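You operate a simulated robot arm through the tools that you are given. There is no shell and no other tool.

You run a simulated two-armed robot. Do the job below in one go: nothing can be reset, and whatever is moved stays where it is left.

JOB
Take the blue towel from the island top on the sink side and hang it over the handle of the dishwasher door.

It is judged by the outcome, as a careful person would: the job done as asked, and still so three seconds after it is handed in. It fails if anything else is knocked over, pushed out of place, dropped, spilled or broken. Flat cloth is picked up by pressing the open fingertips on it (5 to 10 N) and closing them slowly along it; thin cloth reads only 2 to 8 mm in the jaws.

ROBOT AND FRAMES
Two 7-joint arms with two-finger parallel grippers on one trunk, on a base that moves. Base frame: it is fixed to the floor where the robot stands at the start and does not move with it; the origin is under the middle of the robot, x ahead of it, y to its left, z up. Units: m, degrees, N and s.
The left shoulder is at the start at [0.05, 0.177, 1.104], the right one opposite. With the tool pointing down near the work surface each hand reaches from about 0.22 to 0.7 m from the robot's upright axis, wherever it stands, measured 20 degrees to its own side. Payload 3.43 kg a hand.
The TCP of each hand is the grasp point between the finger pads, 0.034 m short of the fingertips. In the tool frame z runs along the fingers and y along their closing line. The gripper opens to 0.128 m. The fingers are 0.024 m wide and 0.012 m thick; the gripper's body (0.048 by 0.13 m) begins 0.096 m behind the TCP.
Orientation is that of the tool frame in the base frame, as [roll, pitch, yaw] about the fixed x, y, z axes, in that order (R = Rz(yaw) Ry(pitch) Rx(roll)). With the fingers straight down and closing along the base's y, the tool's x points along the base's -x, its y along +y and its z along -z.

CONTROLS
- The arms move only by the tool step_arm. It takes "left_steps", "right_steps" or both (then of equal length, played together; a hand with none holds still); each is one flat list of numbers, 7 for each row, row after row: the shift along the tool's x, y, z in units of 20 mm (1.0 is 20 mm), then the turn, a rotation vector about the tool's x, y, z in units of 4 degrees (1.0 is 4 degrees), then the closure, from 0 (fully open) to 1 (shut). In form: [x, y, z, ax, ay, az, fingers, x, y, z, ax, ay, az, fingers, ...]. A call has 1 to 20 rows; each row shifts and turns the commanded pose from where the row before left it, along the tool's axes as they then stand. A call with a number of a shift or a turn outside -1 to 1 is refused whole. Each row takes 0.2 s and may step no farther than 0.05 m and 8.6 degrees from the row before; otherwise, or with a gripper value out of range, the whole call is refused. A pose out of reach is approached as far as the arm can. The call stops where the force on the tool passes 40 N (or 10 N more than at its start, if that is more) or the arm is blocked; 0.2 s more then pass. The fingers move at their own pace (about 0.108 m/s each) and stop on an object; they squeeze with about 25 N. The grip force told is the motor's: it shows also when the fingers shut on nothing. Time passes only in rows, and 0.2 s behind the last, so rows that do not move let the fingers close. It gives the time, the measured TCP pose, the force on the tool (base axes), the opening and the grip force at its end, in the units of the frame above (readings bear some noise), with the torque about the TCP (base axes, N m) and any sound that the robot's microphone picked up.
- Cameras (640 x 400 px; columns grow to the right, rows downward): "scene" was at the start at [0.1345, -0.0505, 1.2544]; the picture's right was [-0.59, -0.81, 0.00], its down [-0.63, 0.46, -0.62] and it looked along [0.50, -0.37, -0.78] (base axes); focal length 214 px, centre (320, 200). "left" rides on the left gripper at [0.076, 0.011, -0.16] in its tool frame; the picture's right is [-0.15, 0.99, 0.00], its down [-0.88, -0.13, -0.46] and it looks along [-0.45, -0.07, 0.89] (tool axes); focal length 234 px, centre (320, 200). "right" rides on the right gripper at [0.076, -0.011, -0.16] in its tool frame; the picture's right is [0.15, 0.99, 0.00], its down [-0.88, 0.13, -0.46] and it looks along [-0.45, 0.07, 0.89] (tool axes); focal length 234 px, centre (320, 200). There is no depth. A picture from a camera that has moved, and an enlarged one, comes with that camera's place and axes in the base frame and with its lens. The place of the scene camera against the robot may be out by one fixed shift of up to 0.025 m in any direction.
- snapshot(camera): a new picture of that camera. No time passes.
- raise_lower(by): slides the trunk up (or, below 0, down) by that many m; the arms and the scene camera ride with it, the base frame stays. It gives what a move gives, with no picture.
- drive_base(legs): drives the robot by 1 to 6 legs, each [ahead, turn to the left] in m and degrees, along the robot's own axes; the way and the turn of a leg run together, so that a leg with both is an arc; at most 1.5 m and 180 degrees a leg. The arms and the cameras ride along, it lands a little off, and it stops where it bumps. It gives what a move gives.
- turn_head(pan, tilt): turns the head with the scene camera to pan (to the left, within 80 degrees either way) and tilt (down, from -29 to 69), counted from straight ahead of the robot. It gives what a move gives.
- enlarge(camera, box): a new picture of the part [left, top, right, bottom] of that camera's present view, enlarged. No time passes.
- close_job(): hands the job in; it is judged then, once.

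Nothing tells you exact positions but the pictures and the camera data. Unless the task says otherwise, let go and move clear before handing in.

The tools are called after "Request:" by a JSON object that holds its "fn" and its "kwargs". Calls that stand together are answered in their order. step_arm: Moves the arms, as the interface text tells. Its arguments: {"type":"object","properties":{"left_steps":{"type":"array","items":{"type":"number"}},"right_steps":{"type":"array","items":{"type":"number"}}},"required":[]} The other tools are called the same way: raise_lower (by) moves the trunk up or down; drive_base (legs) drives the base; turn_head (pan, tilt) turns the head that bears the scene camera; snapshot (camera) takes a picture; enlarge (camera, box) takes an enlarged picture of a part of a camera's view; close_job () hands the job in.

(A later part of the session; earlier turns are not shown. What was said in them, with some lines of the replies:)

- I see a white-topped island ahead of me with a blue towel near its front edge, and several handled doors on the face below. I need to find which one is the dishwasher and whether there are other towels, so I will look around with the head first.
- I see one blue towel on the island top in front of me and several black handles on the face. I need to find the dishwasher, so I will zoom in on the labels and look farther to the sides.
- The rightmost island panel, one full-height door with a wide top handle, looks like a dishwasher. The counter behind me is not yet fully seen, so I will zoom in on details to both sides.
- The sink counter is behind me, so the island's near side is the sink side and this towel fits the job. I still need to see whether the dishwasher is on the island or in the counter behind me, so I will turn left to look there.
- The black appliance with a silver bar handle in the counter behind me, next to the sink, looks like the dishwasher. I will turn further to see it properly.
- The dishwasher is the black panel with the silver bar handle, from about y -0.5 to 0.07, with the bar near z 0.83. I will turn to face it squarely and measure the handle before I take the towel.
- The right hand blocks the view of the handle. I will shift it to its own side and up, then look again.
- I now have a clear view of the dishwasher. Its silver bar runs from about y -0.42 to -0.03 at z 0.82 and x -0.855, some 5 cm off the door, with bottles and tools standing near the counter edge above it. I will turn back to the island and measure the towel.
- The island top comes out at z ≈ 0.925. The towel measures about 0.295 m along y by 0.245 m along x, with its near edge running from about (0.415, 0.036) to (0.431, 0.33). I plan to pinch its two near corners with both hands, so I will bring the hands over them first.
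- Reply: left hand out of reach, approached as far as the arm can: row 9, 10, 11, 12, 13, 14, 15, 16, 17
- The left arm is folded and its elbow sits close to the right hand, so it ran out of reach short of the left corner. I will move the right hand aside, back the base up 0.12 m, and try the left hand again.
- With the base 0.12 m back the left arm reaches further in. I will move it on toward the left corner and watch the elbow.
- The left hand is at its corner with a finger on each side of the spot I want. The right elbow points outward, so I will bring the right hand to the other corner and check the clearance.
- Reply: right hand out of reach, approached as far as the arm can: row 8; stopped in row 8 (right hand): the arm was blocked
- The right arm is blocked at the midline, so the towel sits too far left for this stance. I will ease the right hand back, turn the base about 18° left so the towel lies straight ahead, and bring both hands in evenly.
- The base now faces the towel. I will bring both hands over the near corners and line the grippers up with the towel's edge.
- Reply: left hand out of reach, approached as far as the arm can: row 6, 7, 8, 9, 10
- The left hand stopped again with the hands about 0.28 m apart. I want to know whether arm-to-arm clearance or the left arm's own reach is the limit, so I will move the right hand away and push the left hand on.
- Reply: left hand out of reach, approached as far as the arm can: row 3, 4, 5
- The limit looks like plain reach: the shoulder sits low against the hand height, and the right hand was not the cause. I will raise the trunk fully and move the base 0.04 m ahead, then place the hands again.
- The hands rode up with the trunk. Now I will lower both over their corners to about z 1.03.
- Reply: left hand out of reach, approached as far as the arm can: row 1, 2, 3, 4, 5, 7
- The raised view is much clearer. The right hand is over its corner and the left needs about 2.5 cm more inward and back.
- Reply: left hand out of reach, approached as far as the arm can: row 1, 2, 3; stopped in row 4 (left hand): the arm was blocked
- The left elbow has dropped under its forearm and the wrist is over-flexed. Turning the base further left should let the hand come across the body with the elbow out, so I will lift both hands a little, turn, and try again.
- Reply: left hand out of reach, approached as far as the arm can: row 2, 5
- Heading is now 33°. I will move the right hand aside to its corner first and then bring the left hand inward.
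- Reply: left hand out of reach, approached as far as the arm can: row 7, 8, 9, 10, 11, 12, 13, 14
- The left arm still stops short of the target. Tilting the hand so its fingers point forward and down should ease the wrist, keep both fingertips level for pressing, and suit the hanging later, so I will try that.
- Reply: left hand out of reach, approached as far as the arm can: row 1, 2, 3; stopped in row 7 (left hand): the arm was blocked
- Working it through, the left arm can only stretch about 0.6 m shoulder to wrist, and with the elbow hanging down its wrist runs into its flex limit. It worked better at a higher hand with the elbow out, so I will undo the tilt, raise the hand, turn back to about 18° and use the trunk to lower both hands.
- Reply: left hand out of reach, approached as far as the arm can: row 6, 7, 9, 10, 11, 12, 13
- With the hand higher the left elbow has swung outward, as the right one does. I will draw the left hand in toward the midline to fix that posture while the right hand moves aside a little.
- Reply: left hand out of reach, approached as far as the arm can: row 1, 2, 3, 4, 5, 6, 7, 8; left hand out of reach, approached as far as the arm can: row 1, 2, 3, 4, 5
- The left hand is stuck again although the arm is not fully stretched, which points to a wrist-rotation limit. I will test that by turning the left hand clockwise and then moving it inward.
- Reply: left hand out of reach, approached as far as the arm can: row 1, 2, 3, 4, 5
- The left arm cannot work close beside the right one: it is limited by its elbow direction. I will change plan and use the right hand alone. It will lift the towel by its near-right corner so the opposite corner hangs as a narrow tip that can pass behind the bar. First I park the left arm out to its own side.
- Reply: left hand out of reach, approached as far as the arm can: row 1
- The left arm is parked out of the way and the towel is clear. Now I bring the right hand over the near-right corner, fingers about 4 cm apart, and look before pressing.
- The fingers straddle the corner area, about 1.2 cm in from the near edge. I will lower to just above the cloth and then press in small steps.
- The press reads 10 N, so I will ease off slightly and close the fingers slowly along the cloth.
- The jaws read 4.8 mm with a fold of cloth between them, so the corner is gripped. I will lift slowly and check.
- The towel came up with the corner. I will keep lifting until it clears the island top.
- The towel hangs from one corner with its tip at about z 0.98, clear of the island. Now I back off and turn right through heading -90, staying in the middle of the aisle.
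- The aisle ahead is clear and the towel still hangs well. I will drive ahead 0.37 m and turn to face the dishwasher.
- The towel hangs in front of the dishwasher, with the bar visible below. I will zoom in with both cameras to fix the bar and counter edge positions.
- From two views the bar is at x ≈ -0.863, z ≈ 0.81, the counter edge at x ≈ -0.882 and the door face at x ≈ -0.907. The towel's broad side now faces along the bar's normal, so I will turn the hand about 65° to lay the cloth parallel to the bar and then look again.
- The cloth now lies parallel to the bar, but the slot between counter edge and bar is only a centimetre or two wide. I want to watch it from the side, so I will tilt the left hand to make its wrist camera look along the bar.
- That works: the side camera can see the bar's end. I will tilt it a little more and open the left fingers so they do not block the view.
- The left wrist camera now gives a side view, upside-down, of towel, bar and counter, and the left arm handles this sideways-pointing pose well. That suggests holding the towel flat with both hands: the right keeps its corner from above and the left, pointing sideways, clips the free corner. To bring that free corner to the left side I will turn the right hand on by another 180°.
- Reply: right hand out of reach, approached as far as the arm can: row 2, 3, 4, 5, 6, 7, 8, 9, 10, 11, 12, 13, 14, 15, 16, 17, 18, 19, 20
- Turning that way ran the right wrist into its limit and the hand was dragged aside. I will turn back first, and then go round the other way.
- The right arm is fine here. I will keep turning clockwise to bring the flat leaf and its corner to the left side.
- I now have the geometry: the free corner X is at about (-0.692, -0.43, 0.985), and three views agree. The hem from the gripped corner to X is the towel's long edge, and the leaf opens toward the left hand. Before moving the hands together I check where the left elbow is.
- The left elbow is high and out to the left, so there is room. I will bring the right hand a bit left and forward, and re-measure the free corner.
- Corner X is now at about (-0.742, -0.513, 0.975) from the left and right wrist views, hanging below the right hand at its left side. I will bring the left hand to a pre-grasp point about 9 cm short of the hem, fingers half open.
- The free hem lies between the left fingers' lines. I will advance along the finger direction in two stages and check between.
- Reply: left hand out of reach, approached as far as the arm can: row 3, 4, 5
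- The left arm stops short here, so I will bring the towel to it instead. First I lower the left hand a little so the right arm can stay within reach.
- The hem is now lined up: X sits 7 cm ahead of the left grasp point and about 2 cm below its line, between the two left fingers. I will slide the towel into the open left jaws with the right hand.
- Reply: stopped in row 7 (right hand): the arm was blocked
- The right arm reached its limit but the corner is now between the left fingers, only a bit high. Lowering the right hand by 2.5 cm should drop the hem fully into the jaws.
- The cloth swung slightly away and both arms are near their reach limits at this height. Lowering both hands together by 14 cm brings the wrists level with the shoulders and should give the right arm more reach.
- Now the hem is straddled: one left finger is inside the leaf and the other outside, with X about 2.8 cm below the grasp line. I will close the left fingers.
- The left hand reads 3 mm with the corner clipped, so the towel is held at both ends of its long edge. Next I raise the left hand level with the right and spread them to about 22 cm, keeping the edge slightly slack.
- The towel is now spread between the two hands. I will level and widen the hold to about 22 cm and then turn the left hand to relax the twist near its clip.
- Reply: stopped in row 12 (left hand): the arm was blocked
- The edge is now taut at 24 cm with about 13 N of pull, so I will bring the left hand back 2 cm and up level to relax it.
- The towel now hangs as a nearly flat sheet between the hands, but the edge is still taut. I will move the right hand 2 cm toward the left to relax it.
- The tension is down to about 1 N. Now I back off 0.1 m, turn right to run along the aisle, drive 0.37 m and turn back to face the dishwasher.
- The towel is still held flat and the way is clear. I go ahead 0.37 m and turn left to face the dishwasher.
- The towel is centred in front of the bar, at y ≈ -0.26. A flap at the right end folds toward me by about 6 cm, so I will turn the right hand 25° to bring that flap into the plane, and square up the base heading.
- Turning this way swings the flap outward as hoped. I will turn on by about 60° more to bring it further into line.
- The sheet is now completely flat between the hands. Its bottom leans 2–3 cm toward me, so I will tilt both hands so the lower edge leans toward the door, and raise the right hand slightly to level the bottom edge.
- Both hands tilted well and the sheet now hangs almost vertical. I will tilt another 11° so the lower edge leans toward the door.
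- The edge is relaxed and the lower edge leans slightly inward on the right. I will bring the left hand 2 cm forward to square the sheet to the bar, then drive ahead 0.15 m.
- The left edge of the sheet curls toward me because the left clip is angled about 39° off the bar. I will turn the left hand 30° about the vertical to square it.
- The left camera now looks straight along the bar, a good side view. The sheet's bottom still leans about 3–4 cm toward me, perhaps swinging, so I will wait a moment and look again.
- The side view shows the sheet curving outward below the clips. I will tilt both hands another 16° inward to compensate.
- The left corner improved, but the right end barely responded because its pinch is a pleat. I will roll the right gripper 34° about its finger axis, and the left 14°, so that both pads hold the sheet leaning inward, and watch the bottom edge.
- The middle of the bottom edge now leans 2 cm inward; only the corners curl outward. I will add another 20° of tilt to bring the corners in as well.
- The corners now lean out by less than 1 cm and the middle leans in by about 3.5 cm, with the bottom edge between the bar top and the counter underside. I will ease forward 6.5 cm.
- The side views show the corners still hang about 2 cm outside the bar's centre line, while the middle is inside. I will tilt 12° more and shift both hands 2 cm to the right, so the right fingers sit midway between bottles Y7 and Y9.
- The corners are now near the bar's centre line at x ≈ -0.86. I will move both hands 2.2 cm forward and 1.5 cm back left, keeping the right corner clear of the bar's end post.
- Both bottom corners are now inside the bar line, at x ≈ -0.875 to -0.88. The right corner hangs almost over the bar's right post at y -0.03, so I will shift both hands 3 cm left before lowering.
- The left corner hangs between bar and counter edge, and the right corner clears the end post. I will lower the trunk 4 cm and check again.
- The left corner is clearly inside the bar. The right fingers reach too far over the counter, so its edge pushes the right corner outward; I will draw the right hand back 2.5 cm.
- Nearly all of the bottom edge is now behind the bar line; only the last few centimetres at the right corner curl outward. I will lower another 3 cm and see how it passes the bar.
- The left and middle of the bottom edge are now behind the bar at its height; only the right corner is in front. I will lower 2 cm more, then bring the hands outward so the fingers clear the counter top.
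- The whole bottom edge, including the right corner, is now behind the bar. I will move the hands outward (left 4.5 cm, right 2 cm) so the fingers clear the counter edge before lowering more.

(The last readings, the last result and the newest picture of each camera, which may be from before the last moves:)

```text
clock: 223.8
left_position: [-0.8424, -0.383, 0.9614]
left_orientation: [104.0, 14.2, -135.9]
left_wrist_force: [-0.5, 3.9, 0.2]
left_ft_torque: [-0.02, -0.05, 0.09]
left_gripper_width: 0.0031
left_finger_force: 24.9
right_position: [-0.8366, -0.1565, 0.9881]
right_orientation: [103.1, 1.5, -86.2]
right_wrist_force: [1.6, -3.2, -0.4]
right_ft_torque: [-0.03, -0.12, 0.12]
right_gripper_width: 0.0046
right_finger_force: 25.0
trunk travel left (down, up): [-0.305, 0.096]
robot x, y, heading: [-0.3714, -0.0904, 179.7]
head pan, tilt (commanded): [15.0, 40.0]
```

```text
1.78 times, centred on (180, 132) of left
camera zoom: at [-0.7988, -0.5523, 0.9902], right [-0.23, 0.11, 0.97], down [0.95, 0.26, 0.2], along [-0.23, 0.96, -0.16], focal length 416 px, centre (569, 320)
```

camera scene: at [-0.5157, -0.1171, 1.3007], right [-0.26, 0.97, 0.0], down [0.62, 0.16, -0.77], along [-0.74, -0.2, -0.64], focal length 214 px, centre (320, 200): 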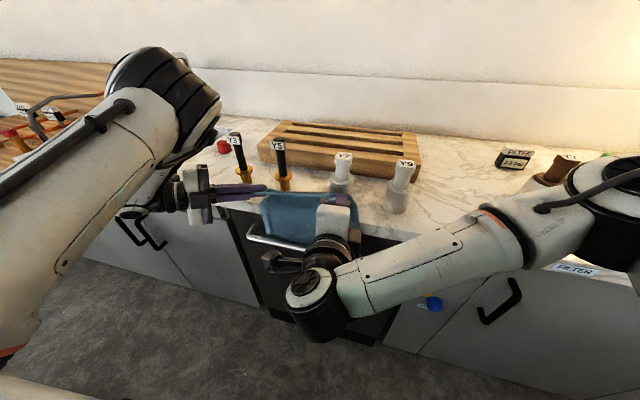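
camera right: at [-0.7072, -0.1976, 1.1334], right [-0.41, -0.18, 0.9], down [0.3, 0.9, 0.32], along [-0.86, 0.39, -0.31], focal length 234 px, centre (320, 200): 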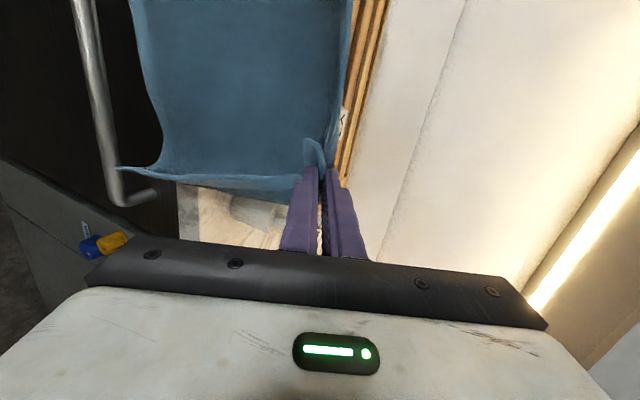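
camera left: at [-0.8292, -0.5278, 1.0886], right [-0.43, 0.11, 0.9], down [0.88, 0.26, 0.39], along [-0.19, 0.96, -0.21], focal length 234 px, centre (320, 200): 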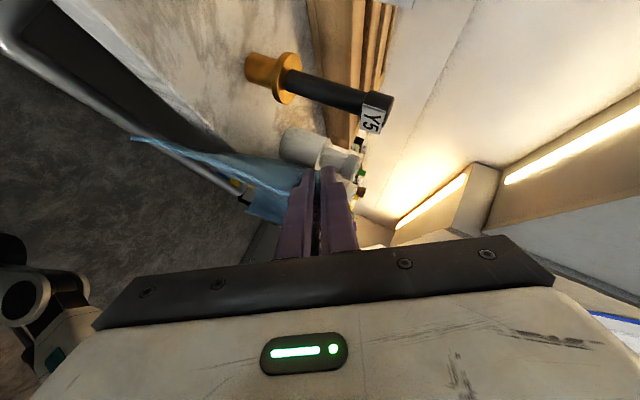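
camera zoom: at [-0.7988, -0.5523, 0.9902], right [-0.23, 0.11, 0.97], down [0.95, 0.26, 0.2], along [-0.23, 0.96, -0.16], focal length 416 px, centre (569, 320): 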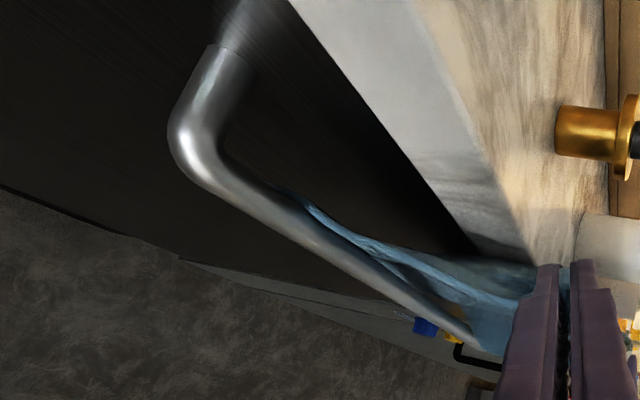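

The side view confirms the sheet passes behind the bar. Now I lower 5 cm.

Request:
{"fn": "raise_lower", "kwargs": {"by": -0.05}}

Request:
{"fn": "enlarge", "kwargs": {"camera": "right", "box": [40, 0, 360, 250]}}

Request:
{"fn": "enlarge", "kwargs": {"camera": "left", "box": [0, 20, 360, 245]}}

Request:
{"fn": "snapshot", "kwargs": {"camera": "scene"}}

```text
clock: 224.7
left_position: [-0.8433, -0.3824, 0.911]
left_orientation: [103.9, 14.1, -136.0]
left_wrist_force: [0.0, 3.4, 1.3]
left_ft_torque: [0.01, -0.06, 0.09]
left_gripper_width: 0.0031
left_finger_force: 24.9
right_position: [-0.8347, -0.1568, 0.9395]
right_orientation: [102.8, 1.4, -86.2]
right_wrist_force: [0.8, -3.5, -0.1]
right_ft_torque: [-0.01, -0.09, 0.19]
right_gripper_width: 0.0046
right_finger_force: 25.3
trunk travel left (down, up): [-0.255, 0.146]
robot x, y, heading: [-0.3656, -0.0901, 179.9]
head pan, tilt (commanded): [15.0, 40.0]
```

```text
1.60 times, centred on (200, 125) of right
camera zoom: at [-0.6739, -0.2222, 0.9607], right [-0.21, -0.18, 0.96], down [0.36, 0.9, 0.25], along [-0.91, 0.39, -0.12], focal length 375 px, centre (512, 320)
```

zoom: 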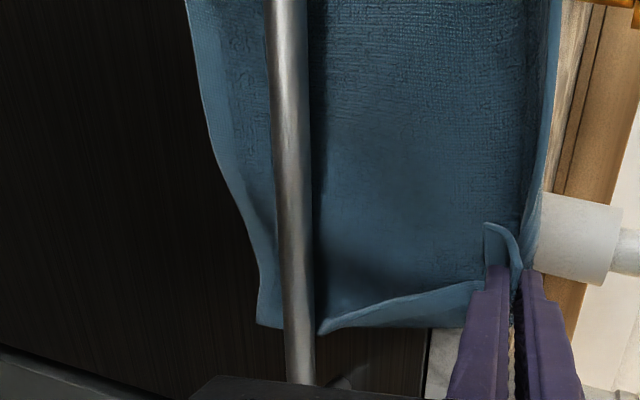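

```text
1.78 times, centred on (180, 132) of left
camera zoom: at [-0.7987, -0.5523, 0.9402], right [-0.23, 0.11, 0.97], down [0.95, 0.26, 0.2], along [-0.23, 0.96, -0.16], focal length 416 px, centre (569, 320)
```

zoom: 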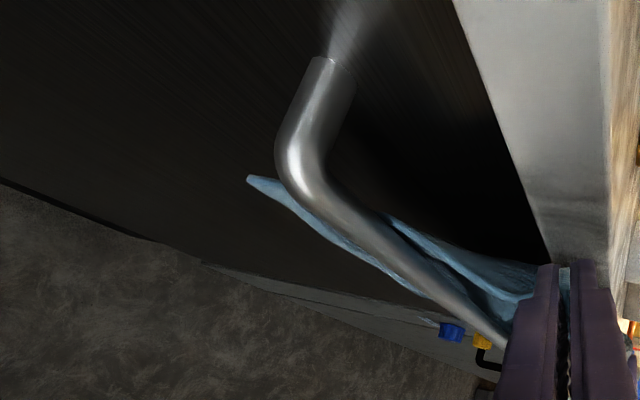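

```text
taken
camera scene: at [-0.5158, -0.1171, 1.2507], right [-0.26, 0.97, 0.0], down [0.62, 0.16, -0.77], along [-0.74, -0.2, -0.64], focal length 214 px, centre (320, 200)
```

scene: 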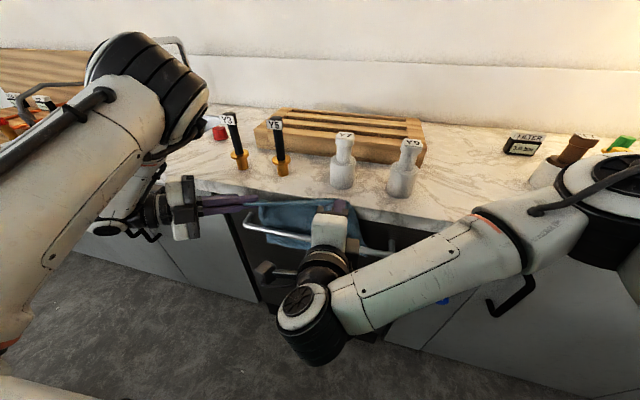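

The bar now clearly runs in front of the towel, with the towel's lower edge showing below it. I will lower 4.5 cm more to get enough cloth behind.

Request:
{"fn": "raise_lower", "kwargs": {"by": -0.045}}

Request:
{"fn": "enlarge", "kwargs": {"camera": "right", "box": [40, 0, 360, 250]}}

Request:
{"fn": "enlarge", "kwargs": {"camera": "left", "box": [0, 20, 360, 245]}}

```text
clock: 225.5
left_position: [-0.843, -0.3822, 0.8659]
left_orientation: [104.0, 14.2, -135.9]
left_wrist_force: [0.2, 4.0, -0.3]
left_ft_torque: [0.0, -0.09, 0.04]
left_gripper_width: 0.0033
left_finger_force: 24.4
right_position: [-0.8362, -0.1573, 0.8933]
right_orientation: [102.9, 1.4, -86.2]
right_wrist_force: [0.8, -2.9, 0.1]
right_ft_torque: [0.03, -0.13, 0.18]
right_gripper_width: 0.0045
right_finger_force: 25.0
trunk travel left (down, up): [-0.21, 0.191]
robot x, y, heading: [-0.3651, -0.0881, 179.8]
head pan, tilt (commanded): [15.0, 40.0]
```

```text
1.60 times, centred on (200, 125) of right
camera zoom: at [-0.6739, -0.2221, 0.9157], right [-0.21, -0.18, 0.96], down [0.36, 0.9, 0.25], along [-0.91, 0.39, -0.12], focal length 375 px, centre (512, 320)
```

zoom: 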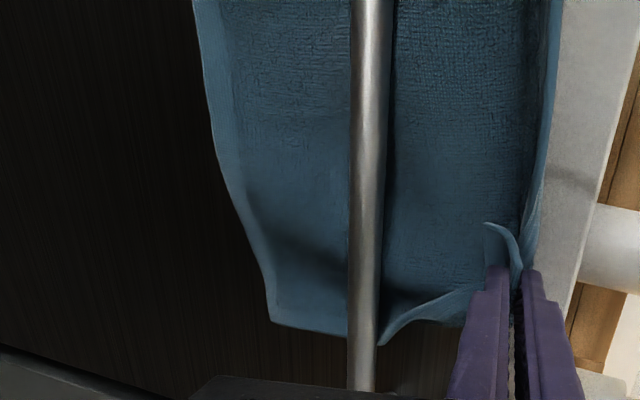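

```text
1.78 times, centred on (180, 132) of left
camera zoom: at [-0.7987, -0.5523, 0.8953], right [-0.23, 0.11, 0.97], down [0.95, 0.26, 0.2], along [-0.23, 0.96, -0.16], focal length 416 px, centre (569, 320)
```

zoom: 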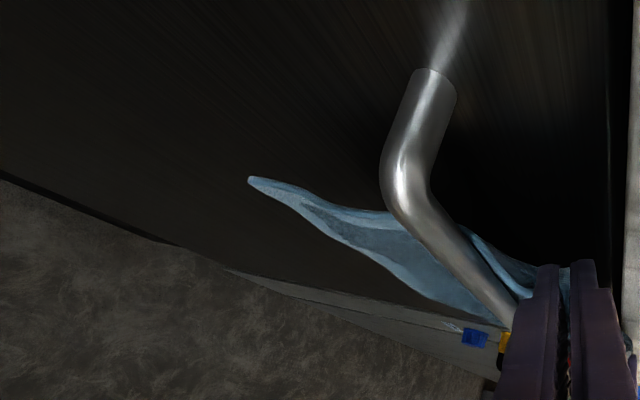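

About half of the towel is now behind the bar and half above it. Next I pull the hands outward 4.5 cm over the bar, and then lower to lay the upper half down the front.

Request:
{"fn": "step_arm", "kwargs": {"left_steps": [-0.393, -0.188, -0.361, 0, 0, 0, 1, -0.393, -0.188, -0.361, 0, 0, 0, 1, -0.393, -0.188, -0.361, 0, 0, 0, 1, -0.393, -0.188, -0.361, 0, 0, 0, 1, 0, 0, 0, 0, 0, 0, 1], "right_steps": [0.034, -0.127, -0.549, 0, 0, 0, 1, 0.034, -0.127, -0.549, 0, 0, 0, 1, 0.034, -0.127, -0.549, 0, 0, 0, 1, 0.034, -0.127, -0.549, 0, 0, 0, 1, 0, 0, 0, 0, 0, 0, 1]}}

Request:
{"fn": "enlarge", "kwargs": {"camera": "right", "box": [40, 0, 400, 250]}}

Request:
{"fn": "enlarge", "kwargs": {"camera": "left", "box": [0, 20, 360, 245]}}

```text
clock: 226.7
left_position: [-0.7959, -0.3818, 0.8664]
left_orientation: [104.1, 14.2, -135.9]
left_wrist_force: [-1.6, 3.8, 0.7]
left_ft_torque: [-0.02, -0.06, 0.05]
left_gripper_width: 0.003
left_finger_force: 24.9
right_position: [-0.7919, -0.1558, 0.8944]
right_orientation: [102.8, 1.4, -86.1]
right_wrist_force: [0.8, -3.7, -0.8]
right_ft_torque: [0.03, -0.13, 0.21]
right_gripper_width: 0.0045
right_finger_force: 25.4
trunk travel left (down, up): [-0.21, 0.191]
robot x, y, heading: [-0.3698, -0.0899, 180.0]
head pan, tilt (commanded): [15.0, 40.0]
```

```text
1.60 times, centred on (220, 125) of right
camera zoom: at [-0.6292, -0.2217, 0.9153], right [-0.21, -0.18, 0.96], down [0.36, 0.9, 0.25], along [-0.91, 0.39, -0.12], focal length 375 px, centre (480, 320)
```

zoom: 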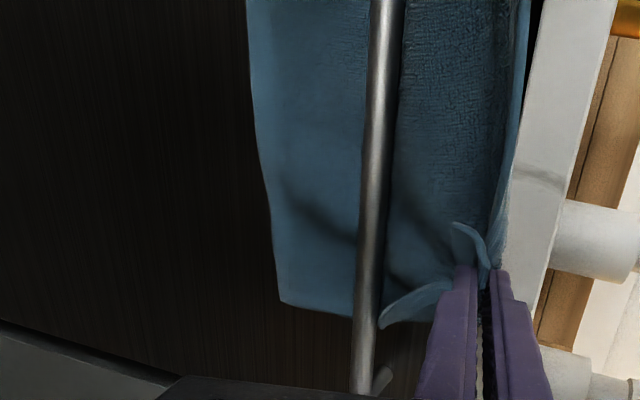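

```text
1.78 times, centred on (180, 132) of left
camera zoom: at [-0.7524, -0.5521, 0.8954], right [-0.23, 0.11, 0.97], down [0.95, 0.26, 0.2], along [-0.23, 0.96, -0.16], focal length 416 px, centre (569, 320)
```

zoom: 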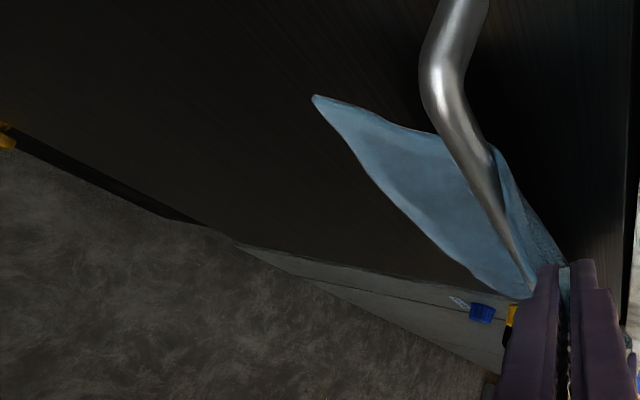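

The towel comes up from behind the bar and over it to the hands. I will lower 6 cm with the hands in front of the bar.

Request:
{"fn": "raise_lower", "kwargs": {"by": -0.06}}

Request:
{"fn": "enlarge", "kwargs": {"camera": "right", "box": [40, 0, 400, 250]}}

Request:
{"fn": "enlarge", "kwargs": {"camera": "left", "box": [0, 20, 360, 245]}}

Request:
{"fn": "snapshot", "kwargs": {"camera": "scene"}}

```text
clock: 227.7
left_position: [-0.7955, -0.3816, 0.8059]
left_orientation: [104.0, 14.2, -135.8]
left_wrist_force: [-0.8, 3.5, 0.0]
left_ft_torque: [0.01, -0.06, 0.05]
left_gripper_width: 0.0032
left_finger_force: 25.3
right_position: [-0.7923, -0.1563, 0.8327]
right_orientation: [102.9, 1.4, -86.2]
right_wrist_force: [1.1, -4.1, 0.0]
right_ft_torque: [-0.02, -0.15, 0.17]
right_gripper_width: 0.0047
right_finger_force: 24.5
trunk travel left (down, up): [-0.15, 0.251]
robot x, y, heading: [-0.3661, -0.0902, 179.8]
head pan, tilt (commanded): [15.0, 40.0]
```

```text
1.60 times, centred on (220, 125) of right
camera zoom: at [-0.6294, -0.2217, 0.8554], right [-0.21, -0.18, 0.96], down [0.36, 0.9, 0.25], along [-0.91, 0.39, -0.12], focal length 375 px, centre (480, 320)
```

zoom: 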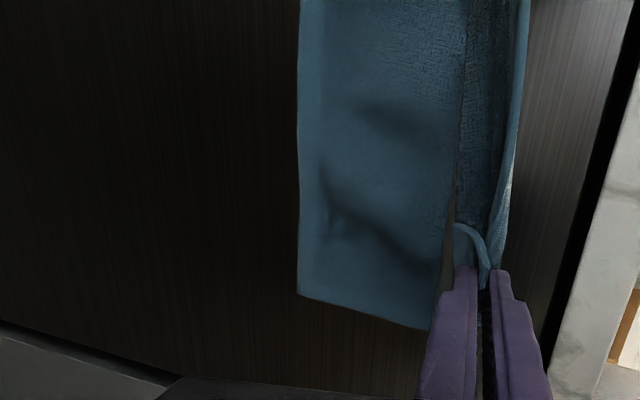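

```text
1.78 times, centred on (180, 132) of left
camera zoom: at [-0.7524, -0.5522, 0.8355], right [-0.23, 0.11, 0.97], down [0.95, 0.26, 0.2], along [-0.23, 0.96, -0.16], focal length 416 px, centre (569, 320)
```

zoom: 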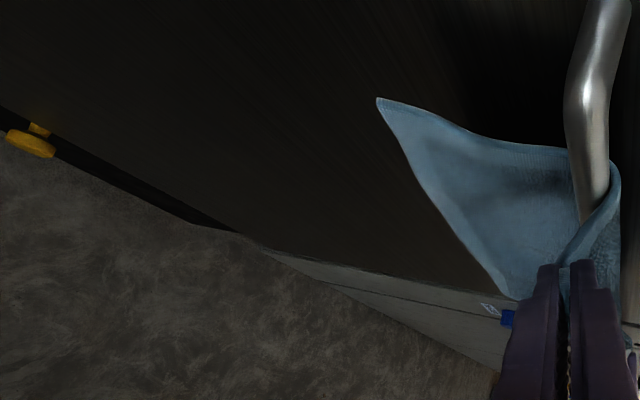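

```text
taken
camera scene: at [-0.5158, -0.1171, 1.1457], right [-0.26, 0.97, 0.0], down [0.62, 0.16, -0.77], along [-0.74, -0.2, -0.64], focal length 214 px, centre (320, 200)
```

scene: 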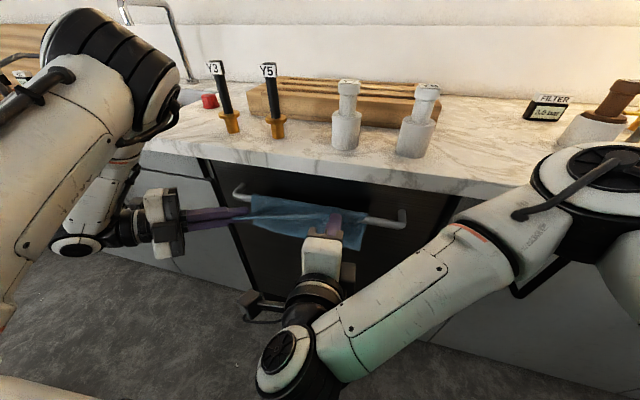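

The towel lies over the bar with both bar ends visible on either side. I will lower 4.5 cm more so front and back are about equal, then let go.

Request:
{"fn": "raise_lower", "kwargs": {"by": -0.045}}

Request:
{"fn": "enlarge", "kwargs": {"camera": "scene", "box": [200, 140, 440, 310]}}

Request:
{"fn": "enlarge", "kwargs": {"camera": "left", "box": [100, 20, 460, 245]}}

Request:
{"fn": "enlarge", "kwargs": {"camera": "right", "box": [100, 0, 460, 250]}}

```text
clock: 228.6
left_position: [-0.7978, -0.3813, 0.7618]
left_orientation: [104.0, 14.2, -135.9]
left_wrist_force: [-1.4, 4.0, 1.4]
left_ft_torque: [-0.03, -0.06, 0.03]
left_gripper_width: 0.0033
left_finger_force: 25.1
right_position: [-0.7921, -0.1573, 0.7885]
right_orientation: [102.9, 1.4, -86.2]
right_wrist_force: [1.1, -4.3, -0.5]
right_ft_torque: [-0.02, -0.14, 0.16]
right_gripper_width: 0.0045
right_finger_force: 25.3
trunk travel left (down, up): [-0.105, 0.296]
robot x, y, heading: [-0.3648, -0.0913, 179.5]
head pan, tilt (commanded): [15.0, 40.0]
```

```text
2.35 times, centred on (320, 225) of scene
camera zoom: at [-0.5159, -0.1171, 1.1007], right [-0.26, 0.97, 0.0], down [0.62, 0.16, -0.77], along [-0.74, -0.2, -0.64], focal length 505 px, centre (320, 141)
```

zoom: 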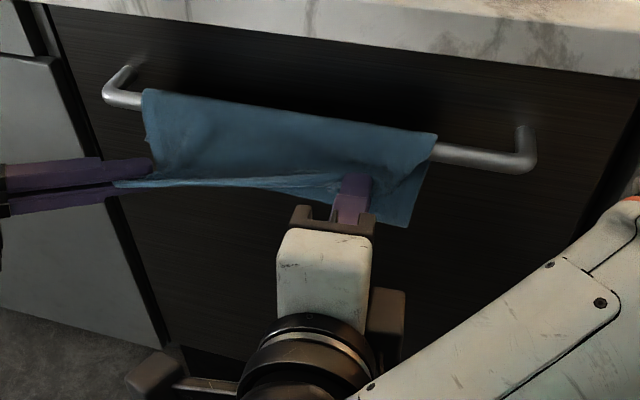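

```text
1.78 times, centred on (280, 132) of left
camera zoom: at [-0.7524, -0.5522, 0.7905], right [-0.23, 0.11, 0.97], down [0.95, 0.26, 0.2], along [-0.23, 0.96, -0.16], focal length 416 px, centre (391, 320)
```

zoom: 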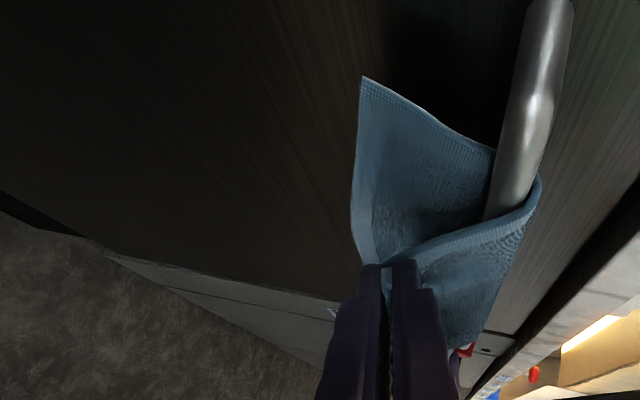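

```text
1.60 times, centred on (280, 125) of right
camera zoom: at [-0.6294, -0.2217, 0.8104], right [-0.21, -0.18, 0.96], down [0.36, 0.9, 0.25], along [-0.91, 0.39, -0.12], focal length 375 px, centre (384, 320)
```

zoom: 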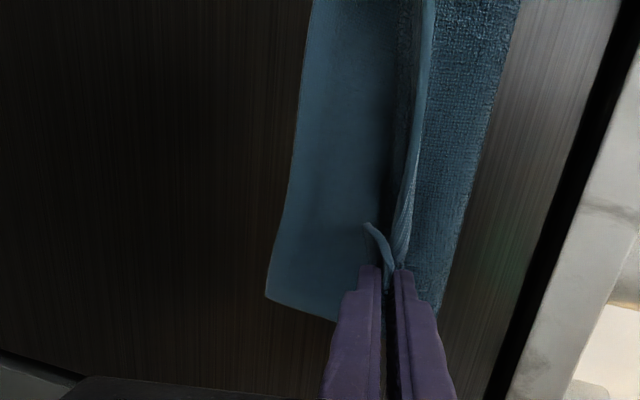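

The towel hangs over the bar, roughly half behind and half in front, and the forces are small. I will open both hands slowly without moving.

Request:
{"fn": "step_arm", "kwargs": {"left_steps": [0, 0, 0, 0, 0, 0, 0.95, 0, 0, 0, 0, 0, 0, 0.9, 0, 0, 0, 0, 0, 0, 0.85, 0, 0, 0, 0, 0, 0, 0.8, 0, 0, 0, 0, 0, 0, 0.75, 0, 0, 0, 0, 0, 0, 0.7, 0, 0, 0, 0, 0, 0, 0.7, 0, 0, 0, 0, 0, 0, 0.7], "right_steps": [0, 0, 0, 0, 0, 0, 0.95, 0, 0, 0, 0, 0, 0, 0.9, 0, 0, 0, 0, 0, 0, 0.85, 0, 0, 0, 0, 0, 0, 0.8, 0, 0, 0, 0, 0, 0, 0.75, 0, 0, 0, 0, 0, 0, 0.7, 0, 0, 0, 0, 0, 0, 0.7, 0, 0, 0, 0, 0, 0, 0.7]}}

Request:
{"fn": "enlarge", "kwargs": {"camera": "scene", "box": [200, 140, 440, 310]}}

Request:
{"fn": "enlarge", "kwargs": {"camera": "left", "box": [100, 20, 460, 245]}}

Request:
{"fn": "enlarge", "kwargs": {"camera": "right", "box": [100, 0, 460, 250]}}

```text
clock: 230.4
left_position: [-0.7977, -0.3818, 0.7612]
left_orientation: [104.0, 14.2, -135.8]
left_wrist_force: [-0.2, 0.5, -1.4]
left_ft_torque: [-0.03, 0.02, 0.0]
left_gripper_width: 0.0382
left_finger_force: 0.1
right_position: [-0.792, -0.156, 0.7885]
right_orientation: [102.8, 1.3, -86.2]
right_wrist_force: [0.3, -0.2, 0.0]
right_ft_torque: [0.03, 0.01, -0.02]
right_gripper_width: 0.0383
right_finger_force: 0.1
trunk travel left (down, up): [-0.105, 0.296]
robot x, y, heading: [-0.3681, -0.0944, 179.9]
head pan, tilt (commanded): [15.0, 40.0]
```

```text
2.35 times, centred on (320, 225) of scene
camera zoom: at [-0.5159, -0.1171, 1.1007], right [-0.26, 0.97, 0.0], down [0.62, 0.16, -0.77], along [-0.74, -0.2, -0.64], focal length 505 px, centre (320, 141)
```

zoom: 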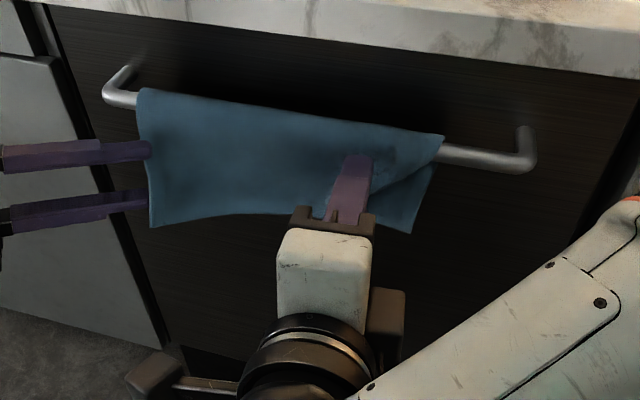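

```text
1.78 times, centred on (280, 132) of left
camera zoom: at [-0.7524, -0.5522, 0.7904], right [-0.23, 0.11, 0.97], down [0.95, 0.26, 0.2], along [-0.23, 0.96, -0.16], focal length 416 px, centre (391, 320)
```

zoom: 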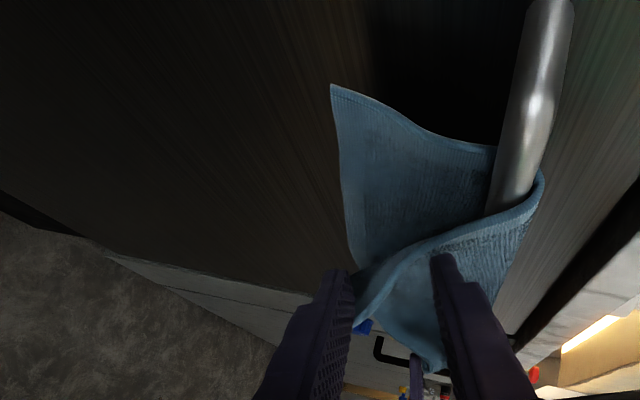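

```text
1.60 times, centred on (280, 125) of right
camera zoom: at [-0.6295, -0.2217, 0.8103], right [-0.21, -0.18, 0.96], down [0.36, 0.9, 0.25], along [-0.91, 0.39, -0.12], focal length 375 px, centre (384, 320)
```

zoom: 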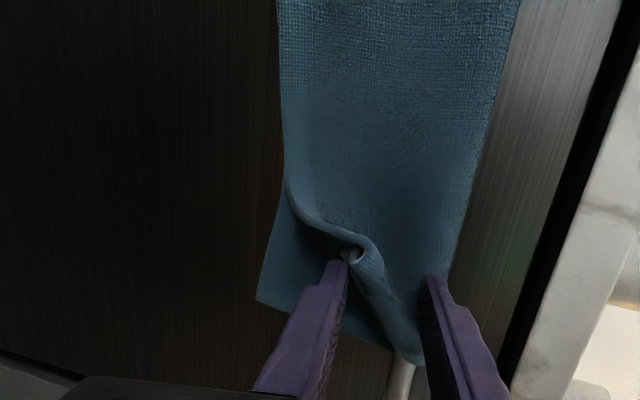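

Both hands have let go and the towel has settled over the bar. I will withdraw both hands slowly, straight back along their fingers.

Request:
{"fn": "step_arm", "kwargs": {"left_steps": [0, 0, -0.4, 0, 0, 0, 0.7, 0, 0, -0.4, 0, 0, 0, 0.7, 0, 0, -0.5, 0, 0, 0, 0.7, 0, 0, -0.6, 0, 0, 0, 0.7, 0, 0, -0.6, 0, 0, 0, 0.7, 0, 0, -0.7, 0, 0, 0, 0.7, 0, 0, -0.7, 0, 0, 0, 0.7, 0, 0, -0.7, 0, 0, 0, 0.7], "right_steps": [0, 0, -0.4, 0, 0, 0, 0.7, 0, 0, -0.4, 0, 0, 0, 0.7, 0, 0, -0.5, 0, 0, 0, 0.7, 0, 0, -0.6, 0, 0, 0, 0.7, 0, 0, -0.6, 0, 0, 0, 0.7, 0, 0, -0.7, 0, 0, 0, 0.7, 0, 0, -0.7, 0, 0, 0, 0.7, 0, 0, -0.7, 0, 0, 0, 0.7]}}

Request:
{"fn": "snapshot", "kwargs": {"camera": "scene"}}

Request:
{"fn": "snapshot", "kwargs": {"camera": "left"}}

Request:
{"fn": "snapshot", "kwargs": {"camera": "right"}}

```text
clock: 232.2
left_position: [-0.7421, -0.4488, 0.7822]
left_orientation: [104.1, 14.1, -136.0]
left_wrist_force: [-0.8, 0.6, 0.2]
left_ft_torque: [0.0, -0.03, -0.02]
left_gripper_width: 0.0382
left_finger_force: 0.1
right_position: [-0.7754, -0.0894, 0.815]
right_orientation: [99.4, 3.1, -98.3]
right_wrist_force: [-0.4, -0.9, -0.3]
right_ft_torque: [0.02, -0.01, 0.04]
right_gripper_width: 0.0383
right_finger_force: 0.0
right hand out of reach, approached as far as the arm can: row 7, 8
trunk travel left (down, up): [-0.105, 0.296]
robot x, y, heading: [-0.367, -0.088, 179.8]
head pan, tilt (commanded): [15.0, 40.0]
stopped in row 8 (right hand): the arm was blocked; the commanded pose is now the measured one
```

```text
taken
camera scene: at [-0.5161, -0.117, 1.1006], right [-0.26, 0.97, 0.0], down [0.62, 0.16, -0.77], along [-0.74, -0.2, -0.64], focal length 214 px, centre (320, 200)
```

scene: 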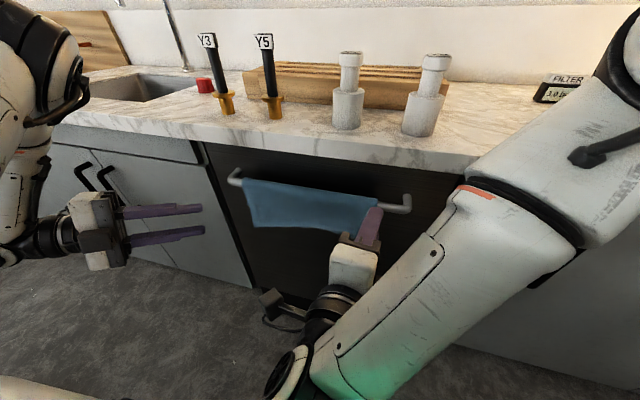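

```text
taken
camera left: at [-0.6962, -0.6185, 0.8118], right [-0.23, 0.11, 0.97], down [0.95, 0.26, 0.2], along [-0.23, 0.96, -0.16], focal length 234 px, centre (320, 200)
```

left: 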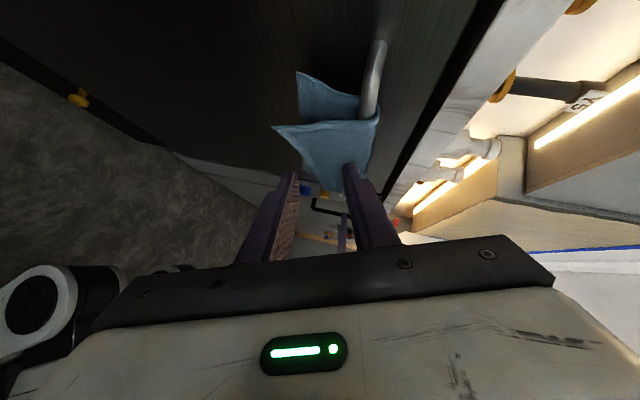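

```text
taken
camera right: at [-0.6294, -0.1884, 0.8253], right [-0.19, -0.17, 0.97], down [0.55, 0.8, 0.25], along [-0.81, 0.58, -0.06], focal length 234 px, centre (320, 200)
```

right: 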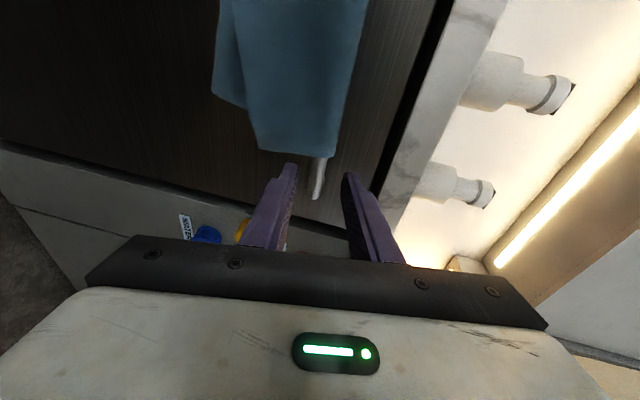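

The towel hangs neatly over the bar, front and back, with both hands clear of it. I will back the base straight away by 0.2 m and then check everything.

Request:
{"fn": "drive_base", "kwargs": {"legs": [[-0.2, 0]]}}

Request:
{"fn": "turn_head", "kwargs": {"pan": 15, "tilt": 25}}

Request:
{"fn": "snapshot", "kwargs": {"camera": "scene"}}

Request:
{"fn": "snapshot", "kwargs": {"camera": "left"}}

Request:
{"fn": "snapshot", "kwargs": {"camera": "right"}}

```text
clock: 233.8
left_position: [-0.5395, -0.4484, 0.7832]
left_orientation: [104.1, 14.2, -135.7]
left_wrist_force: [-0.8, 0.2, 0.4]
left_ft_torque: [0.04, 0.0, -0.02]
left_gripper_width: 0.0384
left_finger_force: 0.0
right_position: [-0.5743, -0.0916, 0.8153]
right_orientation: [99.6, 3.2, -98.3]
right_wrist_force: [-0.1, 0.2, 1.0]
right_ft_torque: [0.01, 0.01, 0.01]
right_gripper_width: 0.0384
right_finger_force: 0.0
trunk travel left (down, up): [-0.105, 0.296]
robot x, y, heading: [-0.1643, -0.0932, 179.7]
head pan, tilt (commanded): [15.0, 40.0]
```

```text
clock: 234.6
left_position: [-0.5394, -0.4495, 0.7824]
left_orientation: [104.1, 14.2, -135.8]
left_wrist_force: [0.0, 0.5, 0.4]
left_ft_torque: [-0.02, 0.0, -0.01]
left_gripper_width: 0.0382
left_finger_force: 0.1
right_position: [-0.5743, -0.0904, 0.8154]
right_orientation: [99.5, 3.1, -98.3]
right_wrist_force: [-0.4, -0.3, 0.4]
right_ft_torque: [0.02, -0.02, 0.02]
right_gripper_width: 0.0383
right_finger_force: 0.0
trunk travel left (down, up): [-0.105, 0.296]
robot x, y, heading: [-0.1625, -0.0882, 179.6]
head pan, tilt (commanded): [15.0, 25.0]
```

```text
taken
camera scene: at [-0.3218, -0.1195, 1.1239], right [-0.26, 0.97, 0.0], down [0.41, 0.11, -0.91], along [-0.88, -0.23, -0.42], focal length 214 px, centre (320, 200)
```

scene: 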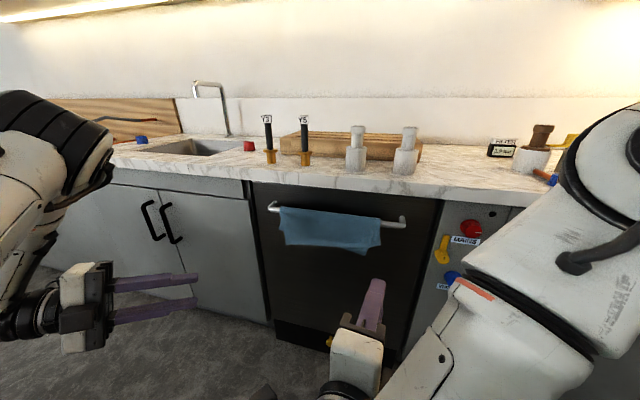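

```text
taken
camera left: at [-0.495, -0.6193, 0.8117], right [-0.23, 0.11, 0.97], down [0.95, 0.26, 0.2], along [-0.23, 0.96, -0.16], focal length 234 px, centre (320, 200)
```

left: 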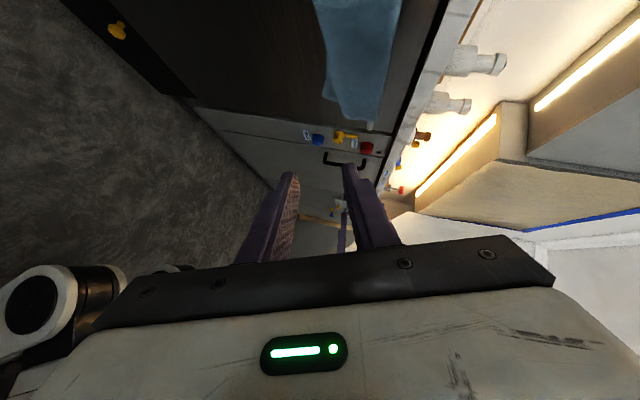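

```text
taken
camera right: at [-0.4283, -0.189, 0.8251], right [-0.19, -0.17, 0.97], down [0.55, 0.8, 0.25], along [-0.81, 0.58, -0.06], focal length 234 px, centre (320, 200)
```

right: 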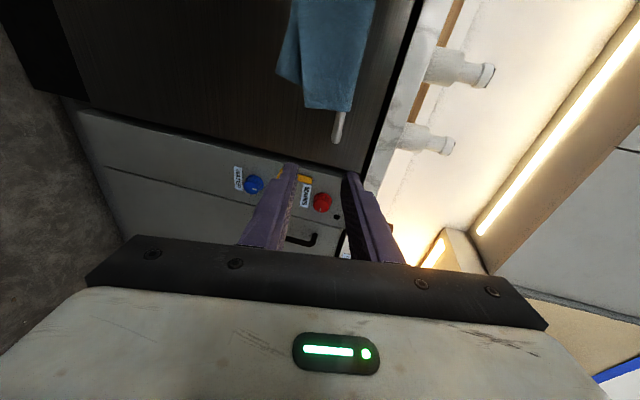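

The towel hangs over the bar and all bottles and tools on the counter stand where they were. I will zoom in once more to be sure it is stable before handing in.

Request:
{"fn": "enlarge", "kwargs": {"camera": "scene", "box": [220, 90, 460, 280]}}

Request:
{"fn": "step_arm", "kwargs": {"left_steps": [0, 0, 0, 0, 0, 0, 0.7, 0, 0, 0, 0, 0, 0, 0.7, 0, 0, 0, 0, 0, 0, 0.7, 0, 0, 0, 0, 0, 0, 0.7, 0, 0, 0, 0, 0, 0, 0.7, 0, 0, 0, 0, 0, 0, 0.7, 0, 0, 0, 0, 0, 0, 0.7, 0, 0, 0, 0, 0, 0, 0.7, 0, 0, 0, 0, 0, 0, 0.7, 0, 0, 0, 0, 0, 0, 0.7]}}

Request:
{"fn": "enlarge", "kwargs": {"camera": "scene", "box": [220, 90, 460, 280]}}

```text
2.11 times, centred on (340, 185) of scene
camera zoom: at [-0.3218, -0.1195, 1.1239], right [-0.26, 0.97, 0.0], down [0.41, 0.11, -0.91], along [-0.88, -0.23, -0.42], focal length 452 px, centre (278, 232)
```

zoom: 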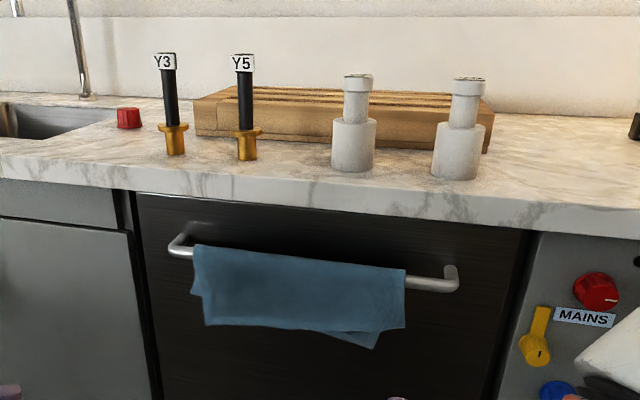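

```text
clock: 236.8
left_position: [-0.5398, -0.4494, 0.7819]
left_orientation: [104.1, 14.2, -135.7]
left_wrist_force: [-0.5, -0.4, -0.2]
left_ft_torque: [-0.02, -0.03, -0.03]
left_gripper_width: 0.0384
left_finger_force: 0.1
right_position: [-0.5734, -0.09, 0.8159]
right_orientation: [99.6, 3.1, -98.2]
right_wrist_force: [0.7, 1.1, -0.5]
right_ft_torque: [-0.01, -0.02, 0.0]
right_gripper_width: 0.0383
right_finger_force: 0.1
trunk travel left (down, up): [-0.105, 0.296]
robot x, y, heading: [-0.1667, -0.0914, 179.7]
head pan, tilt (commanded): [15.0, 25.0]
```

```text
2.11 times, centred on (340, 185) of scene
camera zoom: at [-0.3219, -0.1195, 1.124], right [-0.26, 0.97, 0.0], down [0.41, 0.11, -0.91], along [-0.88, -0.23, -0.42], focal length 452 px, centre (278, 232)
```

zoom: 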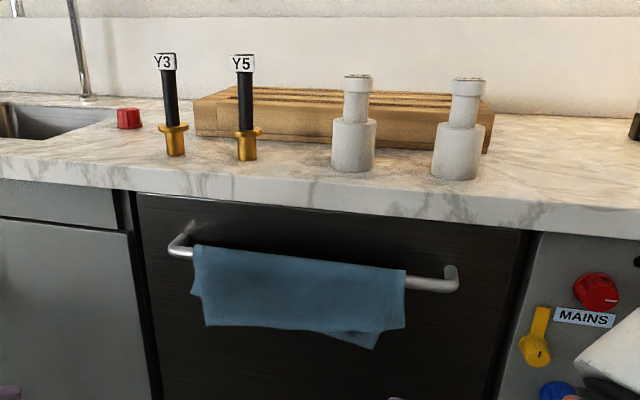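

The blue towel hangs evenly over the dishwasher's bar handle and did not move over the last few seconds. The items on the counter above are undisturbed, the dishwasher door is closed, and both hands are clear. I am handing the job in.

Request:
{"fn": "close_job", "kwargs": {}}

```text
The job is handed in.
```

The blue towel is hanging over the silver bar handle of the dishwasher door, about half behind the bar and half in front. It stayed still while I watched it for a couple of seconds before handing in.

The bottles and tools on the counter above look undisturbed, and the dishwasher door is still closed. Both hands let go and I backed clear before handing the job in.

I took the dishwasher to be the black panel next to the sink, because it is the one appliance there with a bar handle. None of the labels I could read named it.
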